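You operate a simulated robot arm through the tools that you are given. There is no shell and no other tool.

You are at the controls of a simulated robot arm. One attempt, no reset.

JOB
Make the shutter stop 10 cm above the sill.
Fine: set the low limit, pull the pin, run it down, then switch the socket off; leave the top-limit knob.

Only the result counts: the job must be done as asked and must still hold three seconds after the hand-in. Knocking over, shifting, dropping, spilling or breaking anything else fails it.

ROBOT AND FRAMES
A 6-joint arm with a two-finger gripper, fixed in place. Base frame: the origin is on the floor under the middle of its stand, x ahead of it, y to its left, z up. Readings come in m, degrees, newtons and seconds.
It reaches about 1.572 m from its shoulder. Its first joint turns from -166.0 to 166.0 degrees. Payload 2.45 kg.
Tool frame: the origin (TCP) lies between the finger pads and is the grasp point; the fingertips stand 0.02 m ahead of it; z points along the fingers, y is the line along which they close. The gripper opens to 0.14 m; its body begins 0.168 m behind the TCP.
Orientation is told as [roll, pitch, yaw] about the base's x, y, z axes, in that order, counted from this pose: with the fingers straight down and closing along the base's y, the tool's x points along the base's -x, its y along +y and its z along -z.

CONTROLS
- The arm moves only by the tool apply_moves. Its argument "rows" is a list of rows, each an object (a shift or turn left out is 0, a gripper value left out holds the last) with "slide": the shift along the tool's x, y, z in units of 100 mm (1.0 is 100 mm), a list of three; "rotation": the turn, a rotation vector about the tool's x, y, z in units of 90 degrees (1.0 is 90 degrees), a list of three. In form: [{"slide": [dx, dy, dz], "rotation": [ax, ay, az]}, ...]. A call has 1 to 20 rows; each row is the pose to reach, as a shift and turn from the pose commanded when the call began, along the tool's axes at that moment. "fingers" is the closure, from 0 (fully open) to 1 (shut), set as the call begins (left out, the last holds). A call with a number of a shift or a turn outside -1 to 1 is refused whole. A row lasts 0.2 s, in which the tool goes at most 0.05 m and 8.6 degrees; a call with a longer step from one row to the next is refused whole, and so is a gripper value outside its range. Where a pose cannot be reached the arm comes as near as it can. A force on the tool above 70 N (or 10 N above the force at the start of the call, whichever is more), or a blocked arm, ends the call early, and 0.2 s more pass. The fingers move at their own pace (about 0.045 m/s each) and stop on an object; they squeeze with about 26 N. The grip force told is the motor's: it shows also when the fingers shut on nothing. Time passes only in rows, and 0.2 s behind the last, so rows that repeat a pose let the fingers close. It gives the time, the measured TCP pose, the force on the tool (base axes), the opening and the grip force at its end, in the units of the frame above (readings bear some noise), with the torque about the TCP (base axes, N m) and any sound that the robot's microphone picked up.
- Cameras (640 x 400 px; columns grow to the right, rows downward): "scene" is fixed at [0.4002, -0.5004, 1.5362]; the picture's right is [0.83, -0.56, 0.00], its down [-0.19, -0.28, -0.94] and it looks along [0.53, 0.78, -0.33] (base axes); focal length 304 px, centre (320, 200). "wrist" rides on the gripper at [0.078, 0.011, -0.209] in the tool frame; the picture's right is [-0.14, 0.99, 0.00], its down [-0.92, -0.13, -0.37] and it looks along [-0.37, -0.05, 0.93] (tool axes); focal length 280 px, centre (320, 200). There is no depth. A picture from a camera that has moved, and an enlarged one, comes with that camera's place and axes in the base frame and with its lens.
- camera(camera): a new picture of that camera. It takes no simulated time.
- inspect(camera, box): a new picture of the part [left, top, right, bottom] of that camera's present view, enlarged. It takes no simulated time.
- job_done(): hands the job in; it is judged then, once.

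Places have to be worked out from the pictures, the camera data and where the tool is seen. Open the gripper and draw the arm clear of the work before you hand the job in, unless the task says otherwise.

The tools are called after "Call:" as name(argument=value, ...) on one line, values as JSON. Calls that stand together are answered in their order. apply_moves: Moves the arm, as the interface text tells. Its arguments: {"type":"object","properties":{"rows":{"type":"array","items":{"type":"object","properties":{"slide":{"type":"array","items":{"type":"number"}},"rotation":{"type":"array","items":{"type":"number"}}}}},"fingers":{"type":"number"}},"required":["rows"]} The other tools are called the same way: camera (camera) takes a picture; inspect (camera, box) takes an enlarged picture of a part of a camera's view; job_done () hands the job in.

At the start:

```text
time: 0.0
eef_pos: [0.557, 0.1034, 1.4679]
tcp_rot: [0.0, 0.0, 0.0]
force: [0.0, 0.2, 0.6]
wrist_torque: [0.02, 0.02, -0.01]
grip_width: 0.1399
gripper_force: 0.0
```

scene: 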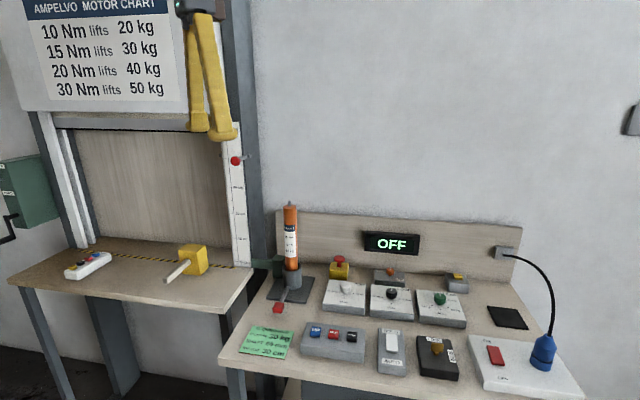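
wrist: 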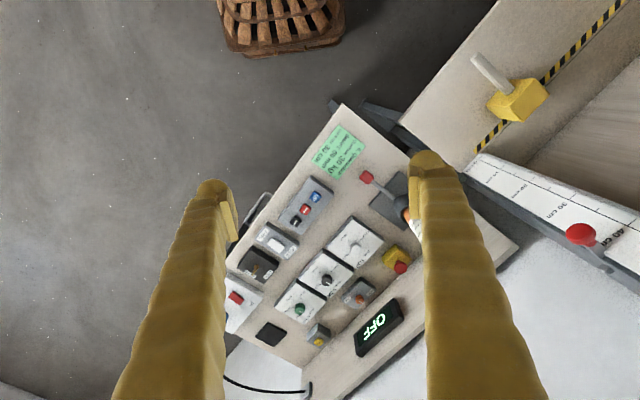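

The pictures show a shutter on the left, a control bench on the right with several knobs and switches, and a display that reads OFF. I'll enlarge the parts to read labels before I move anything.

Call:
inspect(camera="scene", box=[220, 300, 420, 400])

Call:
inspect(camera="scene", box=[310, 240, 480, 340])

Call:
inspect(camera="scene", box=[400, 290, 600, 400])

Call:
inspect(camera="scene", box=[0, 100, 270, 300])

Call:
inspect(camera="scene", box=[210, 120, 270, 290])

Call:
inspect(camera="wrist", box=[220, 100, 430, 370])

Call:
inspect(camera="wrist", box=[440, 0, 640, 300])

```text
3.20 times, centred on (320, 350) of scene
camera zoom: at [0.4002, -0.5004, 1.5362], right [0.83, -0.56, 0.0], down [-0.19, -0.28, -0.94], along [0.53, 0.78, -0.33], focal length 972 px, centre (320, -280)
```

zoom: 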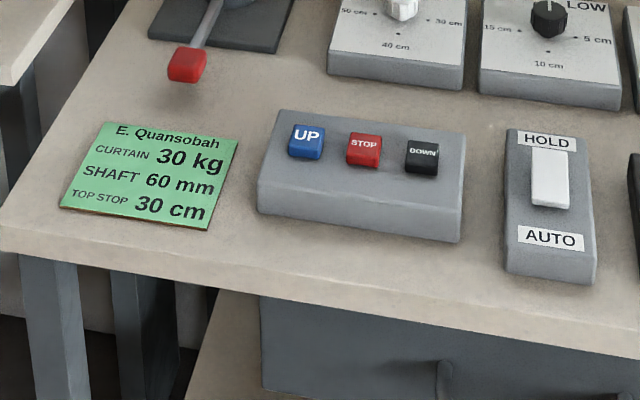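

```text
3.76 times, centred on (395, 290) of scene
camera zoom: at [0.4002, -0.5004, 1.5362], right [0.83, -0.56, 0.0], down [-0.19, -0.28, -0.94], along [0.53, 0.78, -0.33], focal length 1143 px, centre (38, -139)
```

zoom: 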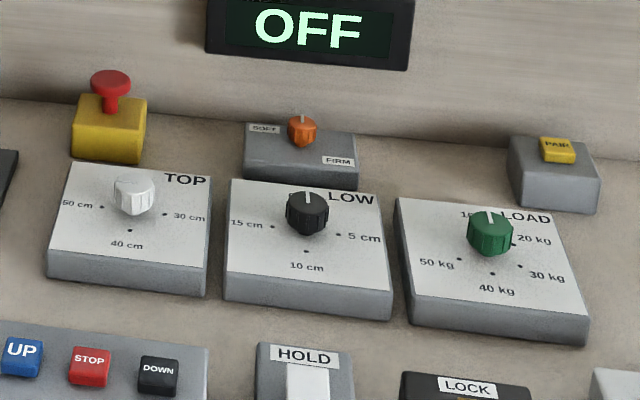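

```text
3.20 times, centred on (500, 345) of scene
camera zoom: at [0.4002, -0.5004, 1.5362], right [0.83, -0.56, 0.0], down [-0.19, -0.28, -0.94], along [0.53, 0.78, -0.33], focal length 972 px, centre (-256, -264)
```

zoom: 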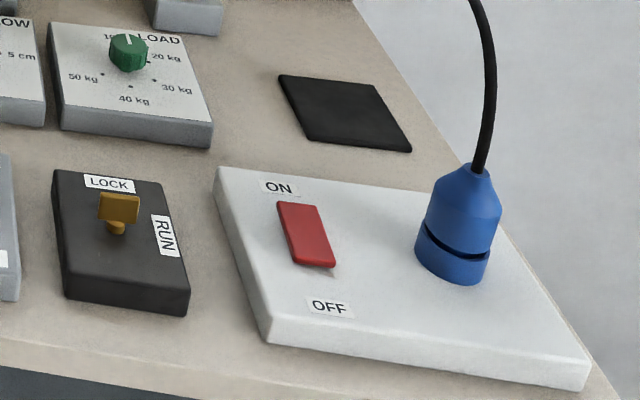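

```text
2.00 times, centred on (135, 200) of scene
camera zoom: at [0.4002, -0.5004, 1.5362], right [0.83, -0.56, 0.0], down [-0.19, -0.28, -0.94], along [0.53, 0.78, -0.33], focal length 607 px, centre (690, 200)
```

zoom: 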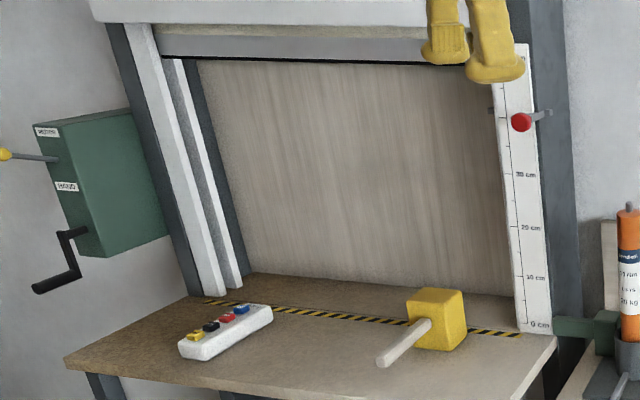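

```text
2.35 times, centred on (240, 205) of scene
camera zoom: at [0.4002, -0.5004, 1.5362], right [0.83, -0.56, 0.0], down [-0.19, -0.28, -0.94], along [0.53, 0.78, -0.33], focal length 715 px, centre (508, 188)
```

zoom: 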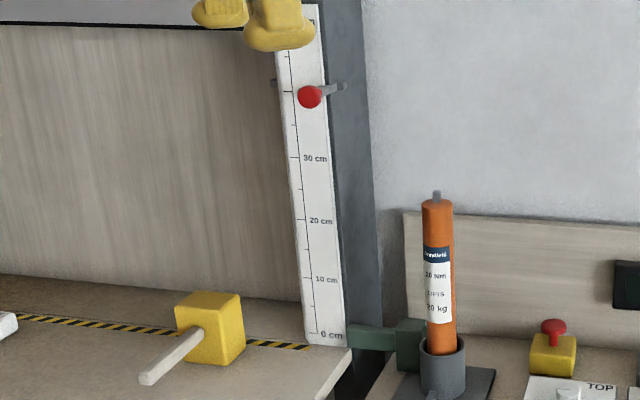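

```text
1.48 times, centred on (325, 235) of wrist
camera zoom: at [0.4787, 0.1143, 1.6774], right [0.14, 0.99, 0.0], down [0.92, -0.13, 0.37], along [0.37, -0.05, -0.93], focal length 415 px, centre (313, 148)
```

zoom: 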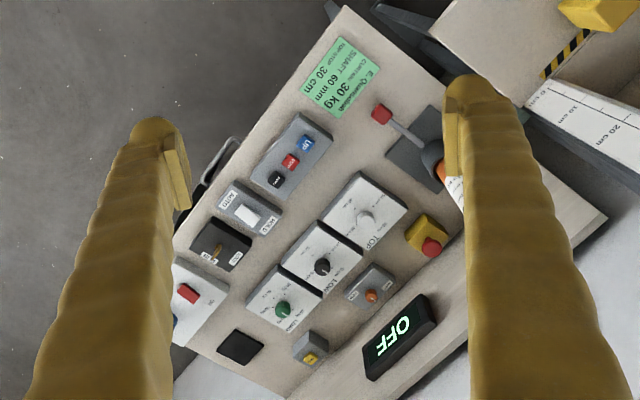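

```text
1.33 times, centred on (540, 150) of wrist
camera zoom: at [0.4787, 0.1143, 1.6774], right [0.14, 0.99, 0.0], down [0.92, -0.13, 0.37], along [0.37, -0.05, -0.93], focal length 374 px, centre (27, 267)
```

zoom: 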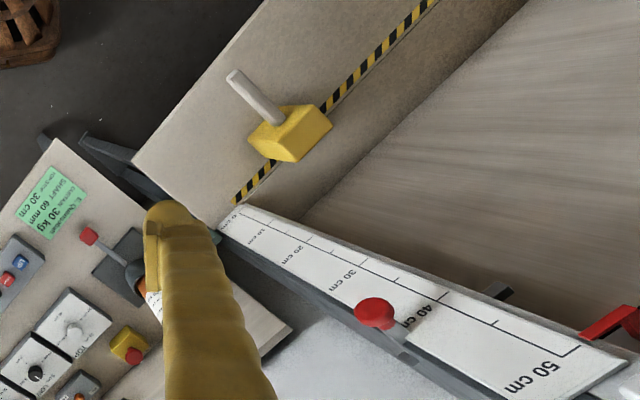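

The bench is turned about 40 degrees to the base. From both views I place the LOW knob near (1.06, 0.05, 0.93), the red pin ball near (0.716, 0.445, 1.333) and the top of the orange motor tube near (0.83, 0.31, 1.2). I'll lower the hand and bring it forward in free air so the wrist camera sees the controls from closer.

Call:
apply_moves(rows=[{"slide": [-0.3, -0.3, 0.2]}, {"slide": [-0.6, -0.6, 0.4]}, {"slide": [-0.9, -0.9, 0.6]}, {"slide": [-1.0, -1.0, 0.9]}])

Call:
camera(camera="wrist")

Call:
camera(camera="scene")

```text
time: 1.0
eef_pos: [0.6575, 0.0035, 1.3748]
tcp_rot: [0.0, -0.2, 0.0]
force: [-0.8, 0.7, -0.2]
wrist_torque: [0.02, -0.01, -0.03]
grip_width: 0.1403
gripper_force: 0.1
```

```text
taken
camera wrist: at [0.5789, 0.0146, 1.5853], right [0.14, 0.99, 0.0], down [0.92, -0.13, 0.37], along [0.37, -0.05, -0.93], focal length 280 px, centre (320, 200)
```

wrist: 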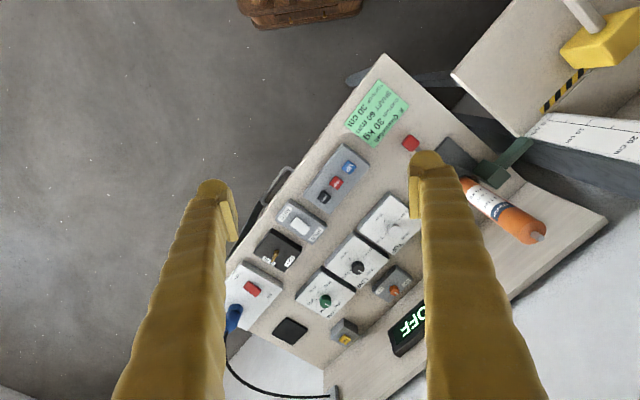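

```text
taken
```

scene: 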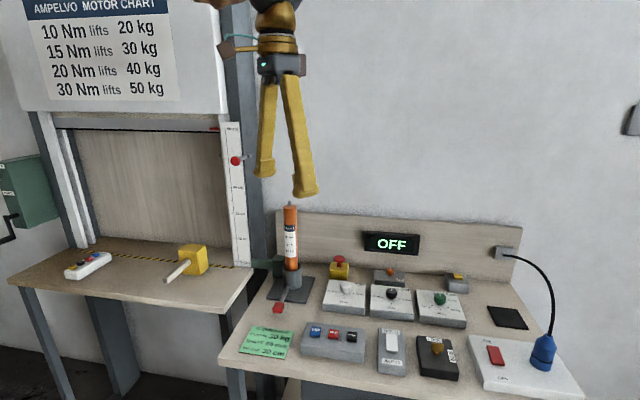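

The ruler is now clear of the hand. I'll enlarge the pin, ruler and curtain bottom in the scene view, and the bench in the wrist view.

Call:
inspect(camera="scene", box=[190, 100, 270, 200])

Call:
inspect(camera="scene", box=[250, 190, 350, 330])

Call:
inspect(camera="scene", box=[0, 140, 120, 290])

Call:
inspect(camera="wrist", box=[220, 140, 420, 360])

```text
4.00 times, centred on (230, 150) of scene
camera zoom: at [0.4002, -0.5004, 1.5362], right [0.83, -0.56, 0.0], down [-0.19, -0.28, -0.94], along [0.53, 0.78, -0.33], focal length 1215 px, centre (680, 400)
```

zoom: 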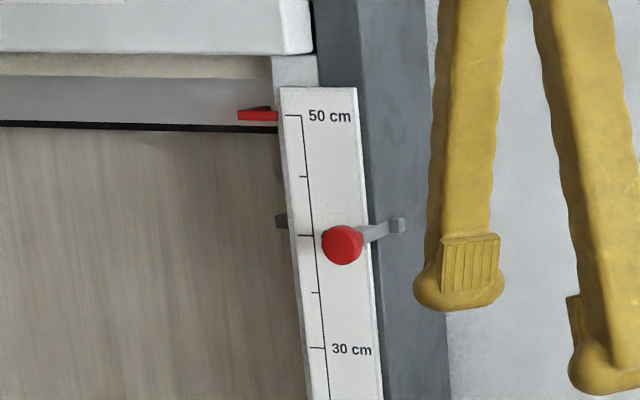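

```text
2.86 times, centred on (300, 260) of scene
camera zoom: at [0.4002, -0.5004, 1.5362], right [0.83, -0.56, 0.0], down [-0.19, -0.28, -0.94], along [0.53, 0.78, -0.33], focal length 868 px, centre (377, 29)
```

zoom: 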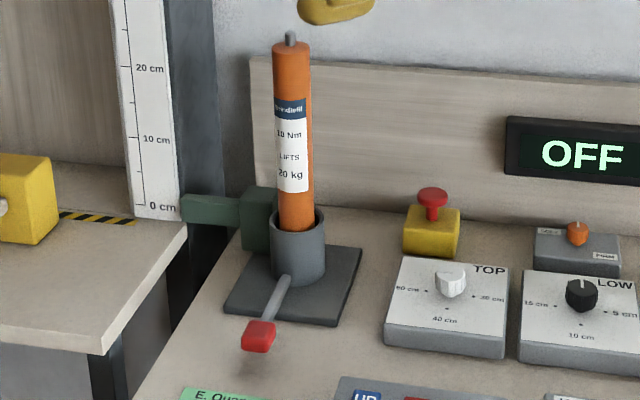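

```text
2.67 times, centred on (60, 215) of scene
camera zoom: at [0.4002, -0.5004, 1.5362], right [0.83, -0.56, 0.0], down [-0.19, -0.28, -0.94], along [0.53, 0.78, -0.33], focal length 810 px, centre (1013, 160)
```

zoom: 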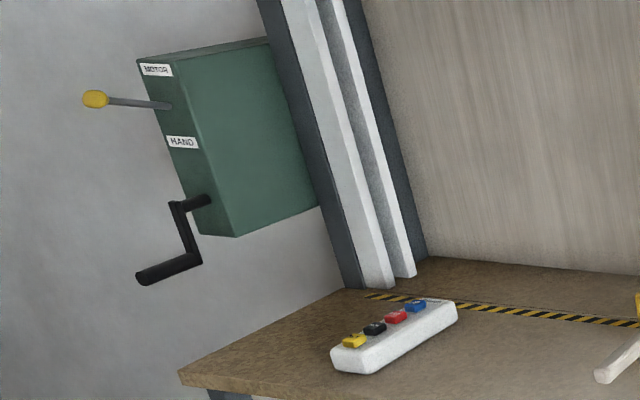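

```text
1.82 times, centred on (320, 250) of wrist
camera zoom: at [0.5789, 0.0146, 1.5853], right [0.14, 0.99, 0.0], down [0.92, -0.13, 0.37], along [0.37, -0.05, -0.93], focal length 510 px, centre (320, 109)
```

zoom: 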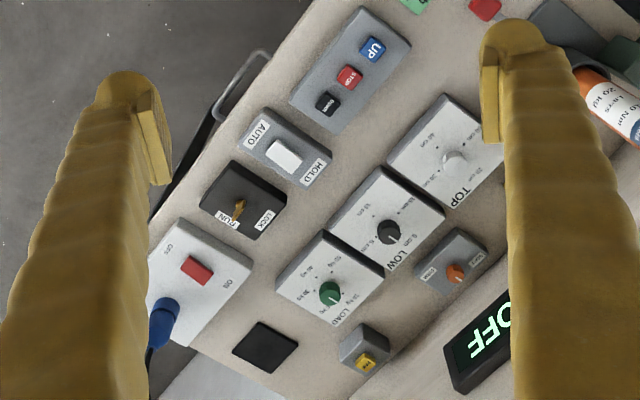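

The pin's red ball sits at the 40 cm mark and the curtain's red pointer at about 49 to 50 cm. The motor tube label reads 10 Nm / 20 kg. I need to read the dials and switch positions, so I'll bring the camera closer over the bench, staying well right of the tube.

Call:
apply_moves(rows=[{"slide": [-0.3, 0, 0.3]}, {"slide": [-0.6, 0, 0.6]}, {"slide": [-0.9, 0, 0.9]}, {"slide": [-1.0, 0, 1.0]}])

Call:
apply_moves(rows=[{"slide": [-0.3, 0, 0.25]}, {"slide": [-0.6, 0, 0.5]}, {"slide": [-0.9, 0, 0.75]}, {"slide": [-1.0, 0, 0.8]}])

Call:
camera(camera="wrist")

Call:
inspect(camera="wrist", box=[220, 100, 420, 240])

Call:
inspect(camera="wrist", box=[220, 240, 420, 380])

```text
time: 2.0
eef_pos: [0.7559, 0.0046, 1.2762]
tcp_rot: [0.0, 0.0, 0.0]
force: [0.1, -0.6, 0.4]
wrist_torque: [0.0, -0.01, 0.0]
grip_width: 0.1401
gripper_force: 0.1
```

```text
time: 3.0
eef_pos: [0.8579, 0.0033, 1.1971]
tcp_rot: [0.0, 0.1, 0.0]
force: [-0.3, 0.0, 0.5]
wrist_torque: [0.01, -0.07, 0.01]
grip_width: 0.1401
gripper_force: 0.1
```

```text
taken
camera wrist: at [0.7794, 0.0146, 1.4067], right [0.14, 0.99, 0.0], down [0.92, -0.13, 0.37], along [0.37, -0.05, -0.93], focal length 280 px, centre (320, 200)
```

wrist: 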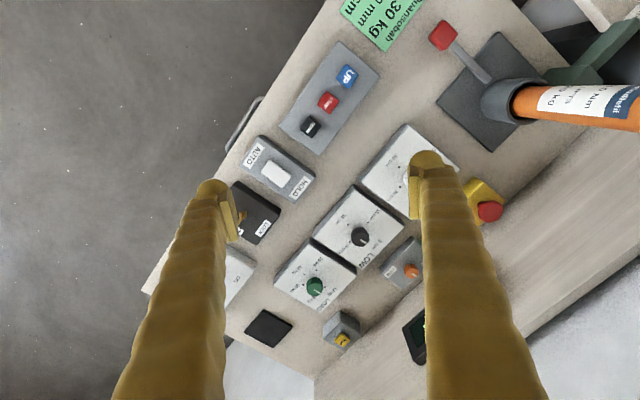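

```text
2.86 times, centred on (320, 170) of wrist
camera zoom: at [0.7794, 0.0146, 1.4067], right [0.14, 0.99, 0.0], down [0.92, -0.13, 0.37], along [0.37, -0.05, -0.93], focal length 801 px, centre (320, 286)
```

zoom: 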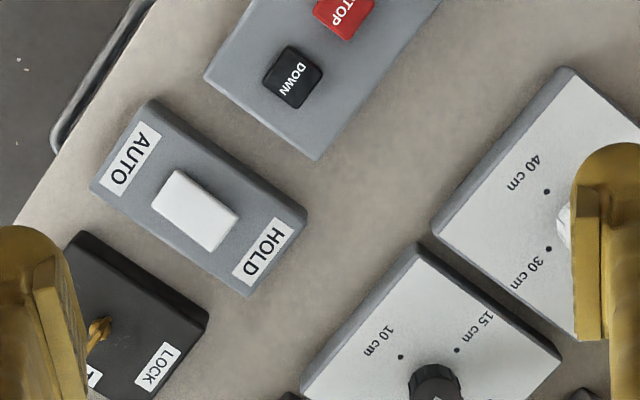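

```text
2.86 times, centred on (320, 310) of wrist
camera zoom: at [0.7794, 0.0146, 1.4067], right [0.14, 0.99, 0.0], down [0.92, -0.13, 0.37], along [0.37, -0.05, -0.93], focal length 801 px, centre (320, -114)
```

zoom: 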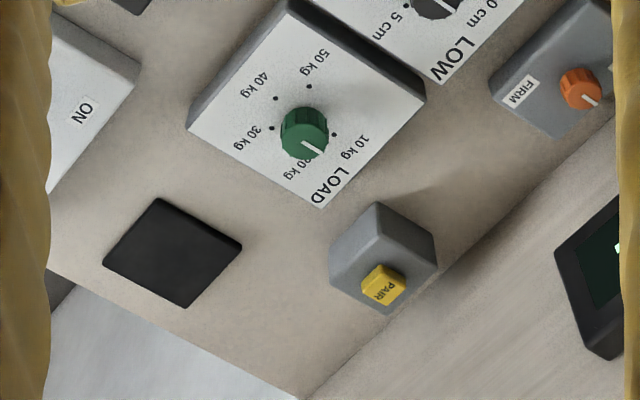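

The HOLD/AUTO slider, dials and pair button are readable. I'll zoom tighter on each dial pointer, the key and the rocker before deciding anything.

Call:
inspect(camera="wrist", box=[285, 260, 345, 310])

Call:
inspect(camera="wrist", box=[325, 205, 395, 265])

Call:
inspect(camera="scene", box=[415, 335, 465, 385])

Call:
inspect(camera="scene", box=[470, 330, 530, 390])

Call:
inspect(camera="scene", box=[370, 320, 420, 380])

Call:
inspect(camera="scene", box=[320, 250, 380, 310])

Call:
inspect(camera="scene", box=[415, 280, 475, 330])

Call:
inspect(camera="scene", box=[365, 260, 415, 320])

```text
8.00 times, centred on (315, 285) of wrist
camera zoom: at [0.7794, 0.0146, 1.4067], right [0.14, 0.99, 0.0], down [0.92, -0.13, 0.37], along [0.37, -0.05, -0.93], focal length 2243 px, centre (360, -480)
```

zoom: 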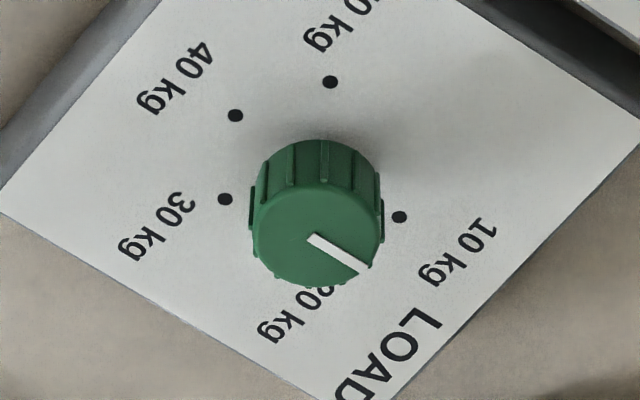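

```text
6.67 times, centred on (360, 235) of wrist
camera zoom: at [0.7794, 0.0146, 1.4067], right [0.14, 0.99, 0.0], down [0.92, -0.13, 0.37], along [0.37, -0.05, -0.93], focal length 1869 px, centre (53, -33)
```

zoom: 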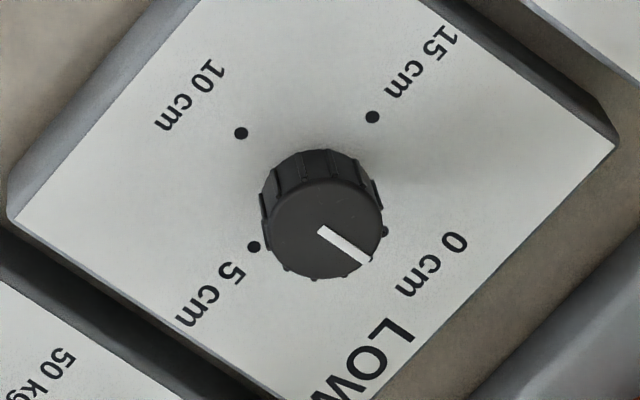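

```text
8.00 times, centred on (440, 360) of scene
camera zoom: at [0.4002, -0.5004, 1.5362], right [0.83, -0.56, 0.0], down [-0.19, -0.28, -0.94], along [0.53, 0.78, -0.33], focal length 2430 px, centre (-640, -1080)
```

zoom: 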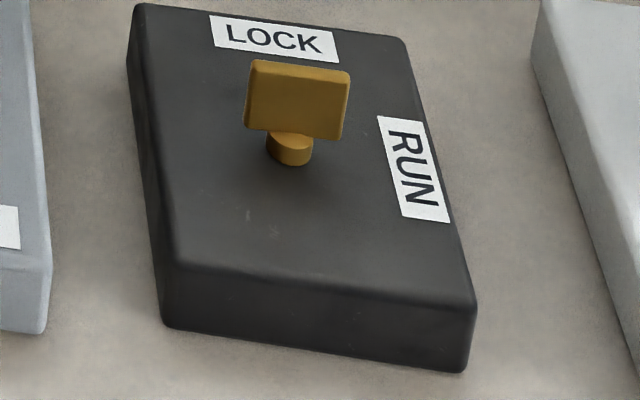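

```text
6.67 times, centred on (500, 360) of scene
camera zoom: at [0.4002, -0.5004, 1.5362], right [0.83, -0.56, 0.0], down [-0.19, -0.28, -0.94], along [0.53, 0.78, -0.33], focal length 2025 px, centre (-880, -867)
```

zoom: 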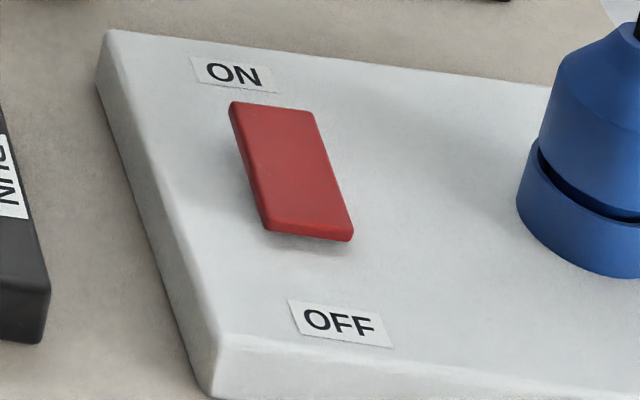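

```text
6.67 times, centred on (395, 350) of scene
camera zoom: at [0.4002, -0.5004, 1.5362], right [0.83, -0.56, 0.0], down [-0.19, -0.28, -0.94], along [0.53, 0.78, -0.33], focal length 2025 px, centre (-180, -800)
```

zoom: 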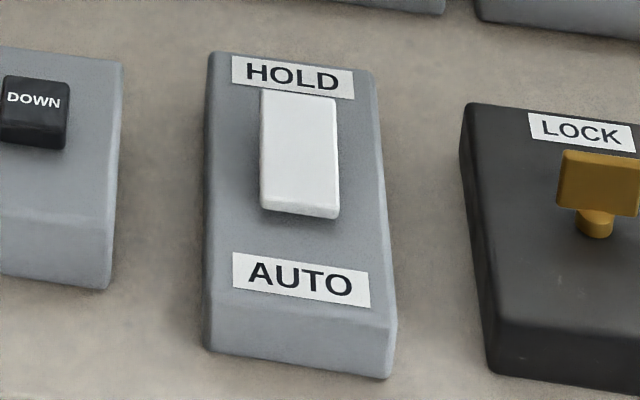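

```text
6.67 times, centred on (350, 280) of scene
camera zoom: at [0.4002, -0.5004, 1.5362], right [0.83, -0.56, 0.0], down [-0.19, -0.28, -0.94], along [0.53, 0.78, -0.33], focal length 2025 px, centre (120, -333)
```

zoom: 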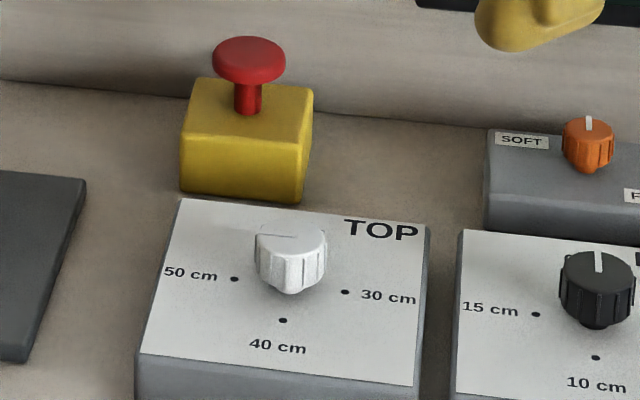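

```text
8.00 times, centred on (445, 305) of scene
camera zoom: at [0.4002, -0.5004, 1.5362], right [0.83, -0.56, 0.0], down [-0.19, -0.28, -0.94], along [0.53, 0.78, -0.33], focal length 2430 px, centre (-680, -640)
```

zoom: 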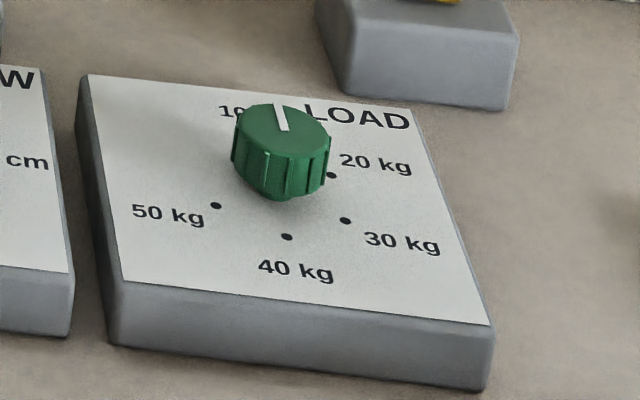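

```text
6.67 times, centred on (390, 290) of scene
camera zoom: at [0.4002, -0.5004, 1.5362], right [0.83, -0.56, 0.0], down [-0.19, -0.28, -0.94], along [0.53, 0.78, -0.33], focal length 2025 px, centre (-147, -400)
```

zoom: 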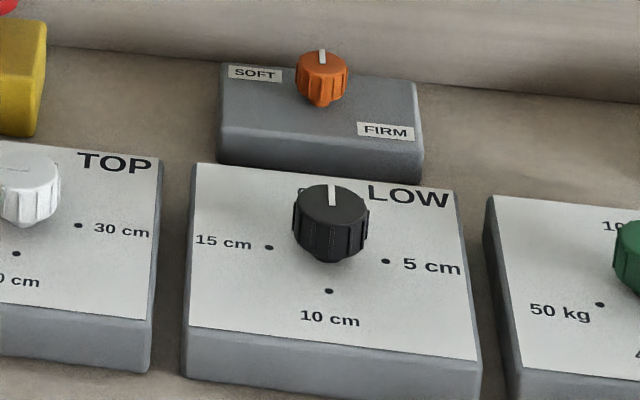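

LOW points to 0 cm and has to go half a turn clockwise to 10 cm. LOAD is at 10 kg, the key is at LOCK, the socket rocker looks pressed at ON, and the mode switch is at HOLD. I'll zoom in on the pin, plug, E-stop and gearbox lever to understand them.

Call:
inspect(camera="scene", box=[215, 140, 265, 175])

Call:
inspect(camera="scene", box=[520, 320, 570, 380])

Call:
inspect(camera="scene", box=[0, 150, 50, 250])

Call:
inspect(camera="scene", box=[55, 240, 125, 290])

Call:
inspect(camera="scene", box=[160, 230, 260, 290])

Call:
inspect(camera="scene", box=[355, 220, 425, 260])

Call:
inspect(camera="scene", box=[300, 320, 370, 370])

Call:
inspect(camera="scene", box=[600, 80, 640, 150])

```text
11.43 times, centred on (240, 158) of scene
camera zoom: at [0.4002, -0.5004, 1.5362], right [0.83, -0.56, 0.0], down [-0.19, -0.28, -0.94], along [0.53, 0.78, -0.33], focal length 3471 px, centre (1234, 686)
```

zoom: 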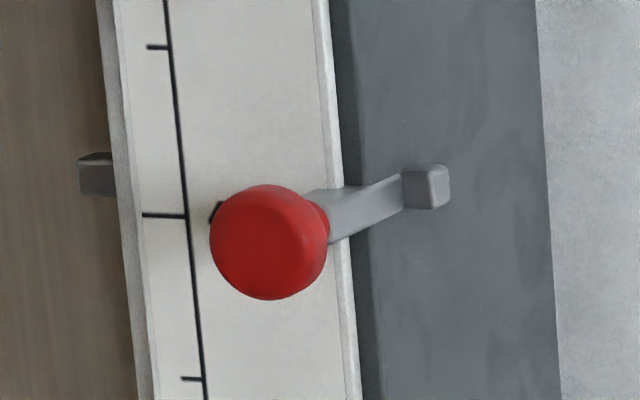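

```text
6.67 times, centred on (545, 350) of scene
camera zoom: at [0.4002, -0.5004, 1.5362], right [0.83, -0.56, 0.0], down [-0.19, -0.28, -0.94], along [0.53, 0.78, -0.33], focal length 2025 px, centre (-1180, -800)
```

zoom: 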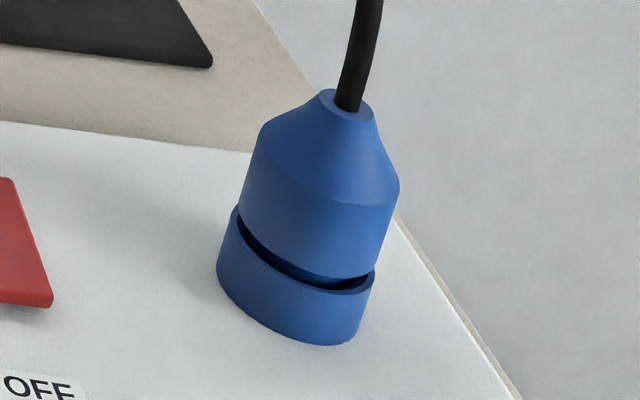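

```text
4.00 times, centred on (25, 200) of scene
camera zoom: at [0.4002, -0.5004, 1.5362], right [0.83, -0.56, 0.0], down [-0.19, -0.28, -0.94], along [0.53, 0.78, -0.33], focal length 1215 px, centre (1500, 200)
```

zoom: 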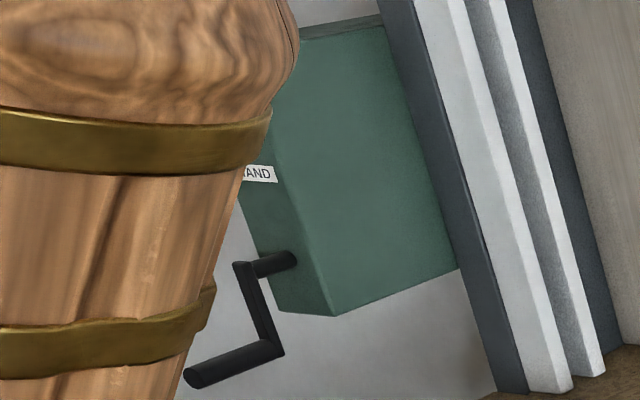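

```text
8.00 times, centred on (90, 265) of scene
camera zoom: at [0.4002, -0.5004, 1.5362], right [0.83, -0.56, 0.0], down [-0.19, -0.28, -0.94], along [0.53, 0.78, -0.33], focal length 2430 px, centre (2160, -320)
```

zoom: 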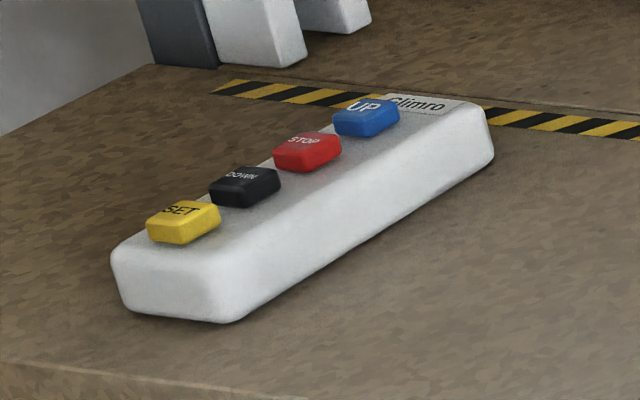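

```text
6.40 times, centred on (210, 260) of scene
camera zoom: at [0.4002, -0.5004, 1.5362], right [0.83, -0.56, 0.0], down [-0.19, -0.28, -0.94], along [0.53, 0.78, -0.33], focal length 1944 px, centre (1024, -184)
```

zoom: 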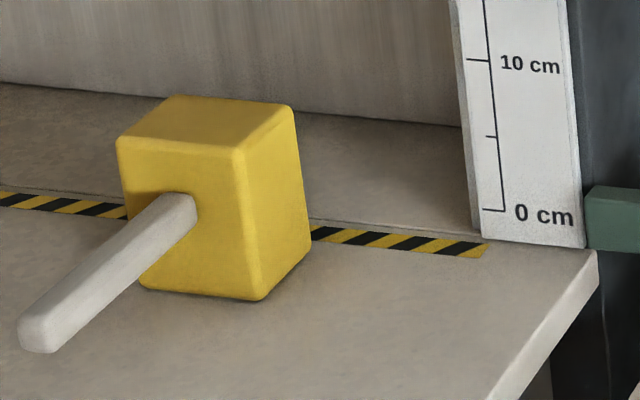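

```text
9.14 times, centred on (390, 240) of scene
camera zoom: at [0.4002, -0.5004, 1.5362], right [0.83, -0.56, 0.0], down [-0.19, -0.28, -0.94], along [0.53, 0.78, -0.33], focal length 2777 px, centre (-320, -166)
```

zoom: 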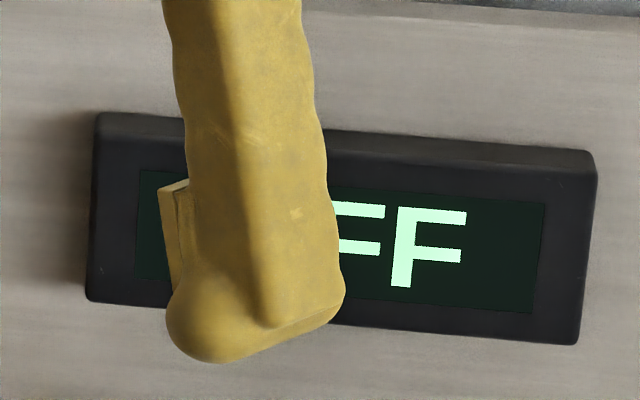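

```text
8.00 times, centred on (335, 345) of scene
camera zoom: at [0.4002, -0.5004, 1.5362], right [0.83, -0.56, 0.0], down [-0.19, -0.28, -0.94], along [0.53, 0.78, -0.33], focal length 2430 px, centre (200, -960)
```

zoom: 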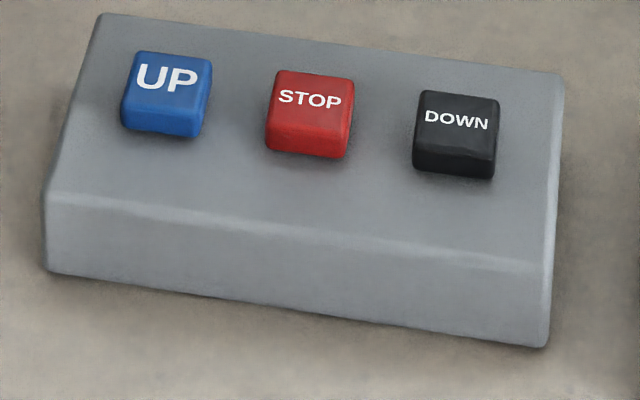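

```text
5.71 times, centred on (620, 115) of scene
camera zoom: at [0.4002, -0.5004, 1.5362], right [0.83, -0.56, 0.0], down [-0.19, -0.28, -0.94], along [0.53, 0.78, -0.33], focal length 1735 px, centre (-1394, 686)
```

zoom: 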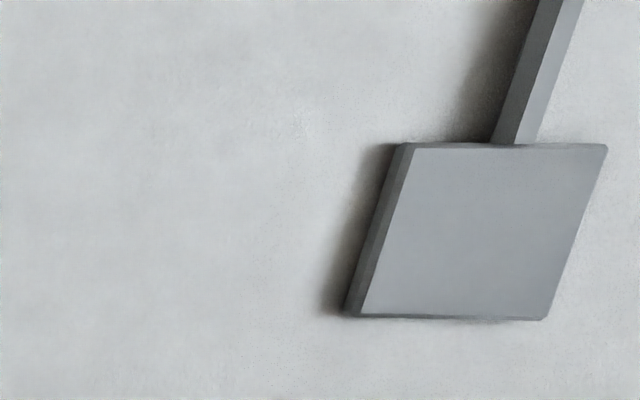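

The pin is a square bar running through the post, with a handle and red ball at the front, and the mallet stands near the stripe. I'll do the LOW knob first. By triangulation its top is near (1.053, 0.053, 0.94), so I'll part-close the fingers and move above it at a safe height.

Call:
apply_moves(rows=[{"slide": [-0.33, 0.08, 0.1]}, {"slide": [-0.66, 0.16, 0.2]}, {"slide": [-1.0, 0.25, 0.3]}], fingers=0.45)

Call:
apply_moves(rows=[{"slide": [-0.33, 0.08, 0.2]}, {"slide": [-0.66, 0.16, 0.4]}, {"slide": [-0.95, 0.25, 0.65]}, {"slide": [-0.95, 0.25, 0.65]}])

Call:
camera(camera="wrist")

Call:
camera(camera="scene")

```text
time: 3.8
eef_pos: [0.959, 0.0261, 1.1688]
tcp_rot: [0.0, -0.1, 0.0]
force: [-0.9, 0.0, 0.7]
wrist_torque: [-0.02, -0.09, 0.01]
grip_width: 0.0768
gripper_force: 0.1
```

```text
time: 4.8
eef_pos: [1.0527, 0.0528, 1.1021]
tcp_rot: [0.1, 0.0, 0.1]
force: [0.3, -0.9, 0.1]
wrist_torque: [-0.01, -0.01, -0.03]
grip_width: 0.077
gripper_force: 0.0
```

```text
taken
camera wrist: at [0.9762, 0.0644, 1.3124], right [0.14, 0.99, 0.0], down [0.92, -0.13, 0.37], along [0.37, -0.05, -0.93], focal length 280 px, centre (320, 200)
```

wrist: 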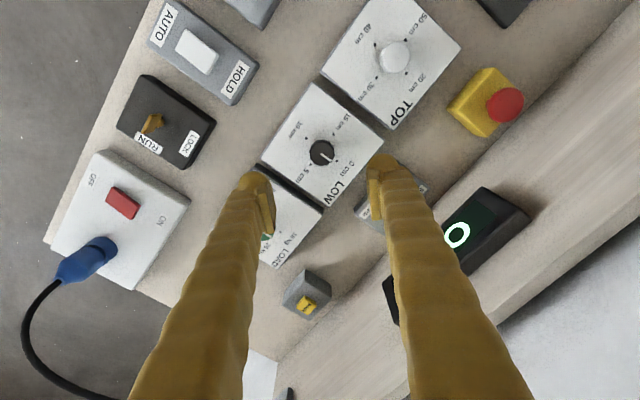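

```text
taken
```

scene: 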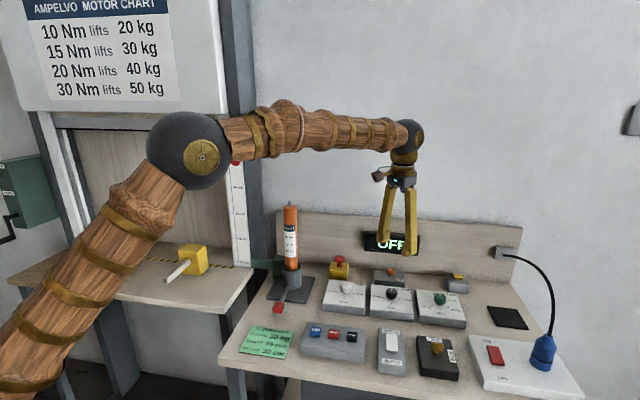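

The LOW knob lies almost exactly under the tool axis (expected pixel about (320, 150), seen at about (321, 153)). I'll zoom in there, and also on the key, rocker and LOAD panel from this angle.

Call:
inspect(camera="wrist", box=[280, 115, 360, 190])

Call:
inspect(camera="wrist", box=[50, 60, 230, 290])

Call:
inspect(camera="wrist", box=[350, 10, 440, 100])

```text
5.33 times, centred on (320, 152) of wrist
camera zoom: at [0.9762, 0.0644, 1.3124], right [0.14, 0.99, 0.0], down [0.92, -0.13, 0.37], along [0.37, -0.05, -0.93], focal length 1495 px, centre (320, 453)
```

zoom: 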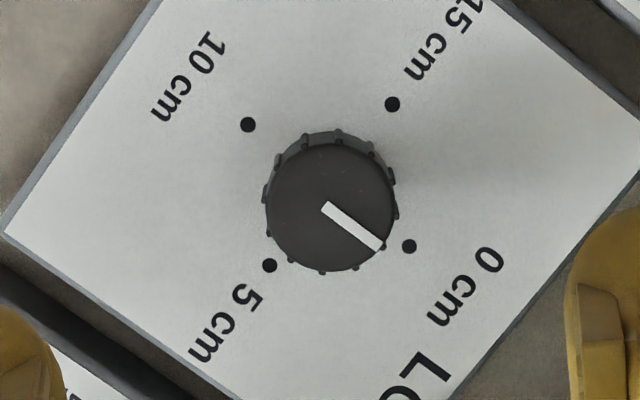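

```text
1.74 times, centred on (140, 175) of wrist
camera zoom: at [0.9762, 0.0644, 1.3124], right [0.14, 0.99, 0.0], down [0.92, -0.13, 0.37], along [0.37, -0.05, -0.93], focal length 488 px, centre (633, 244)
```

zoom: 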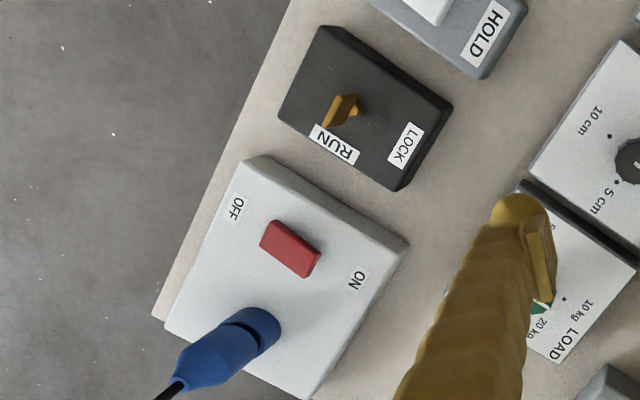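

```text
4.44 times, centred on (395, 55) of wrist
camera zoom: at [0.9762, 0.0644, 1.3124], right [0.14, 0.99, 0.0], down [0.92, -0.13, 0.37], along [0.37, -0.05, -0.93], focal length 1246 px, centre (-13, 844)
```

zoom: 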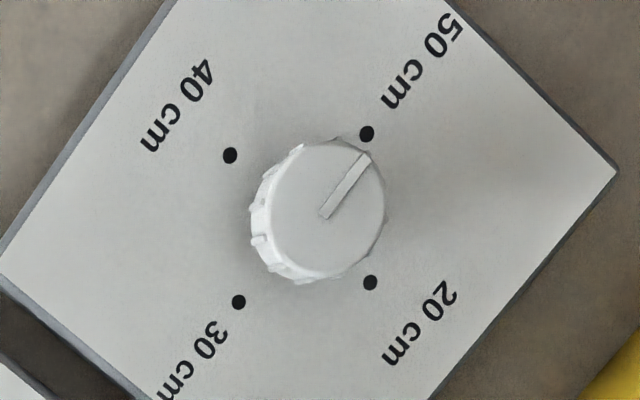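

The knob is centred and LOW clearly points at 0 cm, while TOP is at 50 cm and stays as it is. I'll look closer at the key to see which label it points to, and at the rocker tilt.

Call:
inspect(camera="wrist", box=[125, 75, 205, 165])

Call:
inspect(camera="wrist", box=[60, 150, 190, 280])

Call:
inspect(camera="wrist", box=[145, 0, 255, 100])

Call:
inspect(camera="wrist", box=[430, 50, 540, 150])

```text
4.44 times, centred on (165, 120) of wrist
camera zoom: at [0.9762, 0.0644, 1.3124], right [0.14, 0.99, 0.0], down [0.92, -0.13, 0.37], along [0.37, -0.05, -0.93], focal length 1246 px, centre (1009, 556)
```

zoom: 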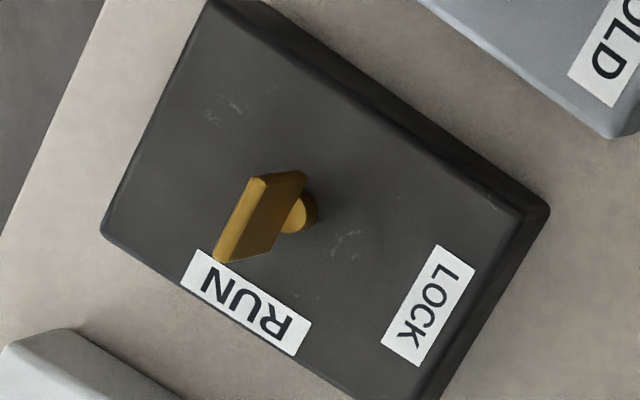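

```text
3.08 times, centred on (125, 215) of wrist
camera zoom: at [0.9762, 0.0644, 1.3124], right [0.14, 0.99, 0.0], down [0.92, -0.13, 0.37], along [0.37, -0.05, -0.93], focal length 863 px, centre (920, 154)
```

zoom: 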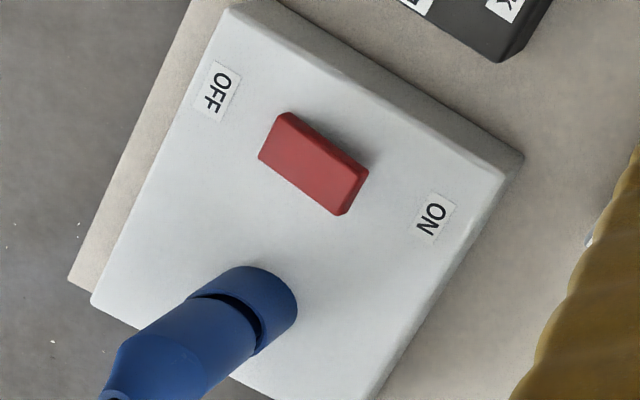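

```text
4.00 times, centred on (200, 50) of wrist
camera zoom: at [0.9762, 0.0644, 1.3124], right [0.14, 0.99, 0.0], down [0.92, -0.13, 0.37], along [0.37, -0.05, -0.93], focal length 1122 px, centre (800, 800)
```

zoom: 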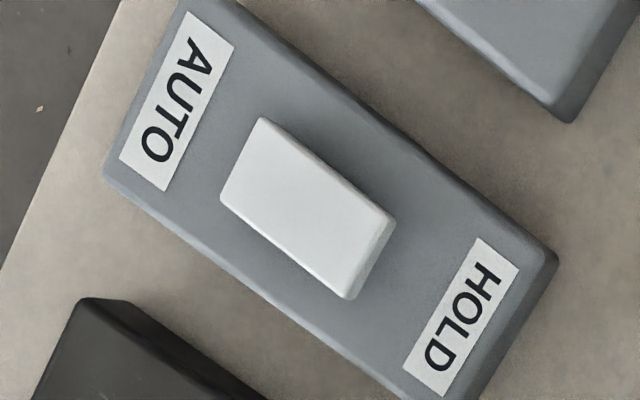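

```text
4.00 times, centred on (485, 100) of wrist
camera zoom: at [0.9762, 0.0644, 1.3124], right [0.14, 0.99, 0.0], down [0.92, -0.13, 0.37], along [0.37, -0.05, -0.93], focal length 1122 px, centre (-340, 600)
```

zoom: 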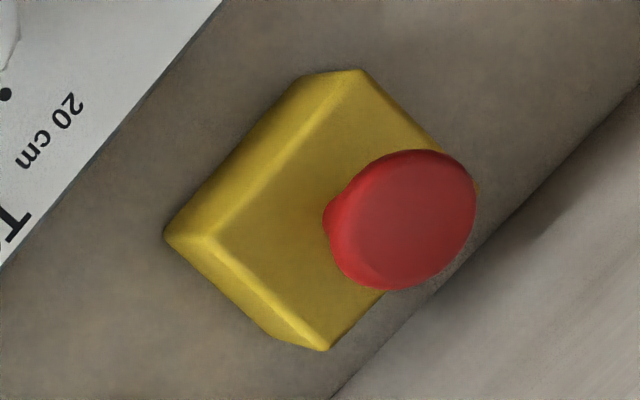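

The key's blade points along the bench towards RUN, so it appears to be unlocked already. The rocker tilt is still unclear, so I'll zoom harder on both rockers from both cameras.

Call:
inspect(camera="scene", box=[482, 338, 512, 372])

Call:
inspect(camera="wrist", box=[95, 175, 145, 225])

Call:
inspect(camera="scene", box=[378, 322, 408, 362])

Call:
inspect(camera="wrist", box=[170, 20, 230, 80])

```text
11.76 times, centred on (497, 355) of scene
camera zoom: at [0.4002, -0.5004, 1.5362], right [0.83, -0.56, 0.0], down [-0.19, -0.28, -0.94], along [0.53, 0.78, -0.33], focal length 3573 px, centre (-1762, -1624)
```

zoom: 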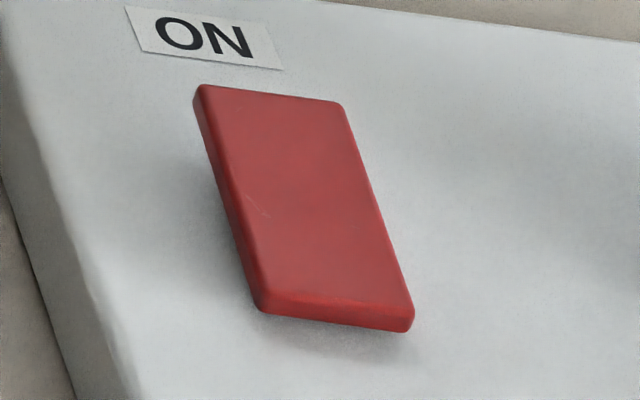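

```text
8.00 times, centred on (120, 200) of wrist
camera zoom: at [0.9762, 0.0644, 1.3124], right [0.14, 0.99, 0.0], down [0.92, -0.13, 0.37], along [0.37, -0.05, -0.93], focal length 2243 px, centre (1920, 200)
```

zoom: 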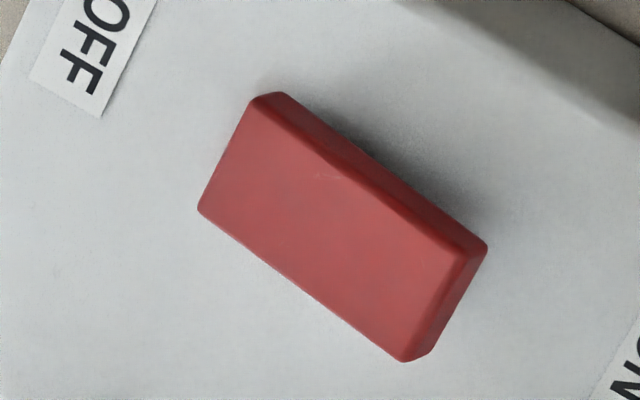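

```text
10.00 times, centred on (393, 342) of scene
camera zoom: at [0.4002, -0.5004, 1.5362], right [0.83, -0.56, 0.0], down [-0.19, -0.28, -0.94], along [0.53, 0.78, -0.33], focal length 3037 px, centre (-410, -1220)
```

zoom: 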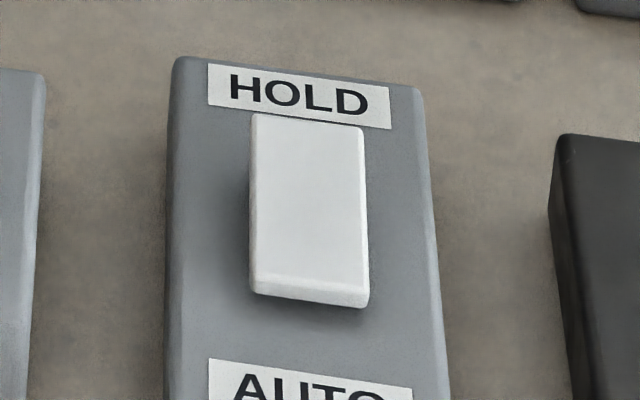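

```text
6.67 times, centred on (200, 50) of wrist
camera zoom: at [0.9762, 0.0644, 1.3124], right [0.14, 0.99, 0.0], down [0.92, -0.13, 0.37], along [0.37, -0.05, -0.93], focal length 1869 px, centre (1120, 1200)
```

zoom: 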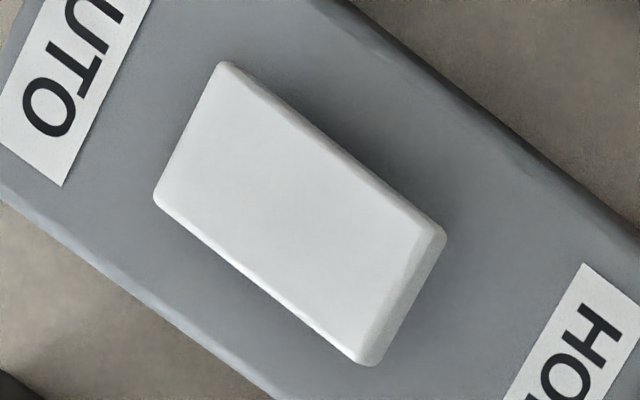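

Triangulating the rocker ends shows the ON end stands about 8 mm higher, so the socket is switched OFF now, which fits the display. In the same way the mode rocker is pressed at AUTO. Before gripping LOW I'll check the clearance to the SOFT/FIRM box behind it.

Call:
inspect(camera="scene", box=[365, 262, 415, 302])

Call:
inspect(camera="wrist", box=[300, 140, 460, 240])

Call:
inspect(camera="scene", box=[360, 130, 450, 260])

```text
10.00 times, centred on (390, 282) of scene
camera zoom: at [0.4002, -0.5004, 1.5362], right [0.83, -0.56, 0.0], down [-0.19, -0.28, -0.94], along [0.53, 0.78, -0.33], focal length 3037 px, centre (-380, -620)
```

zoom: 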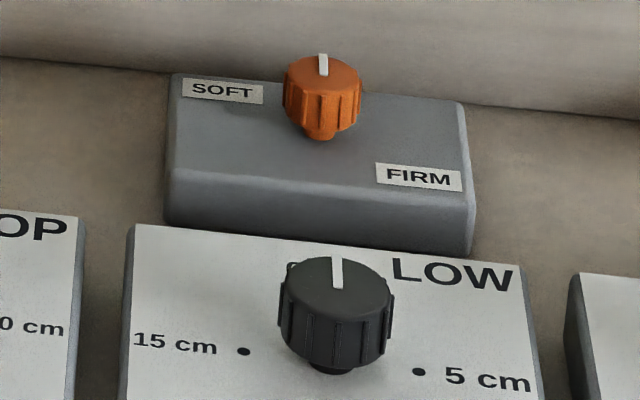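

```text
4.00 times, centred on (380, 190) of wrist
camera zoom: at [0.9762, 0.0644, 1.3124], right [0.14, 0.99, 0.0], down [0.92, -0.13, 0.37], along [0.37, -0.05, -0.93], focal length 1122 px, centre (80, 240)
```

zoom: 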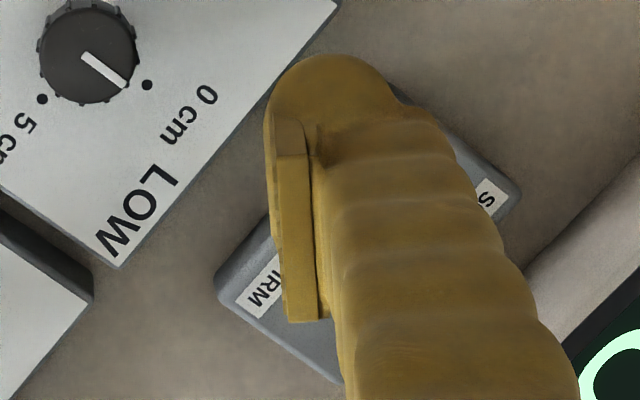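

```text
3.08 times, centred on (405, 195) of scene
camera zoom: at [0.4002, -0.5004, 1.5362], right [0.83, -0.56, 0.0], down [-0.19, -0.28, -0.94], along [0.53, 0.78, -0.33], focal length 934 px, centre (58, 215)
```

zoom: 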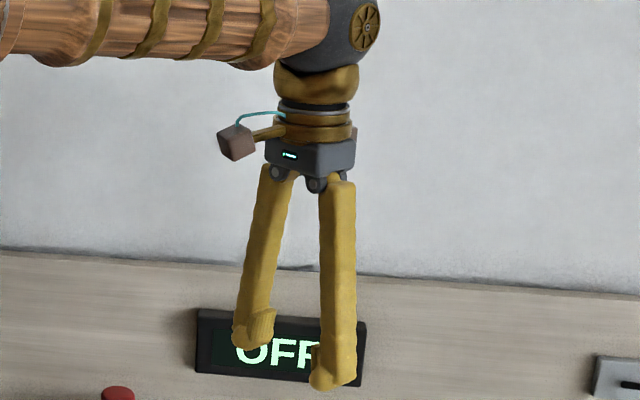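

Clearance is fine: with the fingers opened only a little, the outer finger faces reach about 5.5 cm and the SOFT/FIRM knob starts about 6.4 cm away. The knob top is near (1.058, 0.0545, 0.934) and the panel top near 0.904. I'll turn the hand +90° in yaw while moving down to about 10 cm above the knob.

Call:
apply_moves(rows=[{"slide": [-0.005, 0.002, 0.08], "rotation": [0, 0, -0.09]}, {"slide": [-0.01, 0.003, 0.16], "rotation": [0, 0, -0.18]}, {"slide": [-0.015, 0.005, 0.24], "rotation": [0, 0, -0.27]}, {"slide": [-0.02, 0.006, 0.32], "rotation": [0, 0, -0.36]}, {"slide": [-0.025, 0.008, 0.4], "rotation": [0, 0, -0.45]}, {"slide": [-0.03, 0.01, 0.48], "rotation": [0, 0, -0.54]}, {"slide": [-0.035, 0.012, 0.56], "rotation": [0, 0, -0.63]}, {"slide": [-0.04, 0.013, 0.64], "rotation": [0, 0, -0.72]}, {"slide": [-0.045, 0.014, 0.7], "rotation": [0, 0, -0.81]}, {"slide": [-0.05, 0.015, 0.7], "rotation": [0, 0, -0.9]}, {"slide": [-0.05, 0.015, 0.7], "rotation": [0, 0, -1.0]}, {"slide": [-0.05, 0.015, 0.7], "rotation": [0, 0, -1.0]}], fingers=0.58)

Call:
camera(camera="wrist")

```text
refused: row 11 steps farther than a row can; nothing moved
```

```text
taken
camera wrist: at [0.9762, 0.0644, 1.3124], right [0.14, 0.99, 0.0], down [0.92, -0.13, 0.37], along [0.37, -0.05, -0.93], focal length 280 px, centre (320, 200)
```

wrist: 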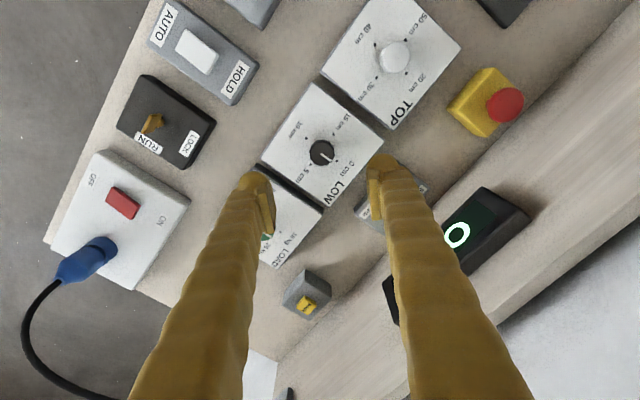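

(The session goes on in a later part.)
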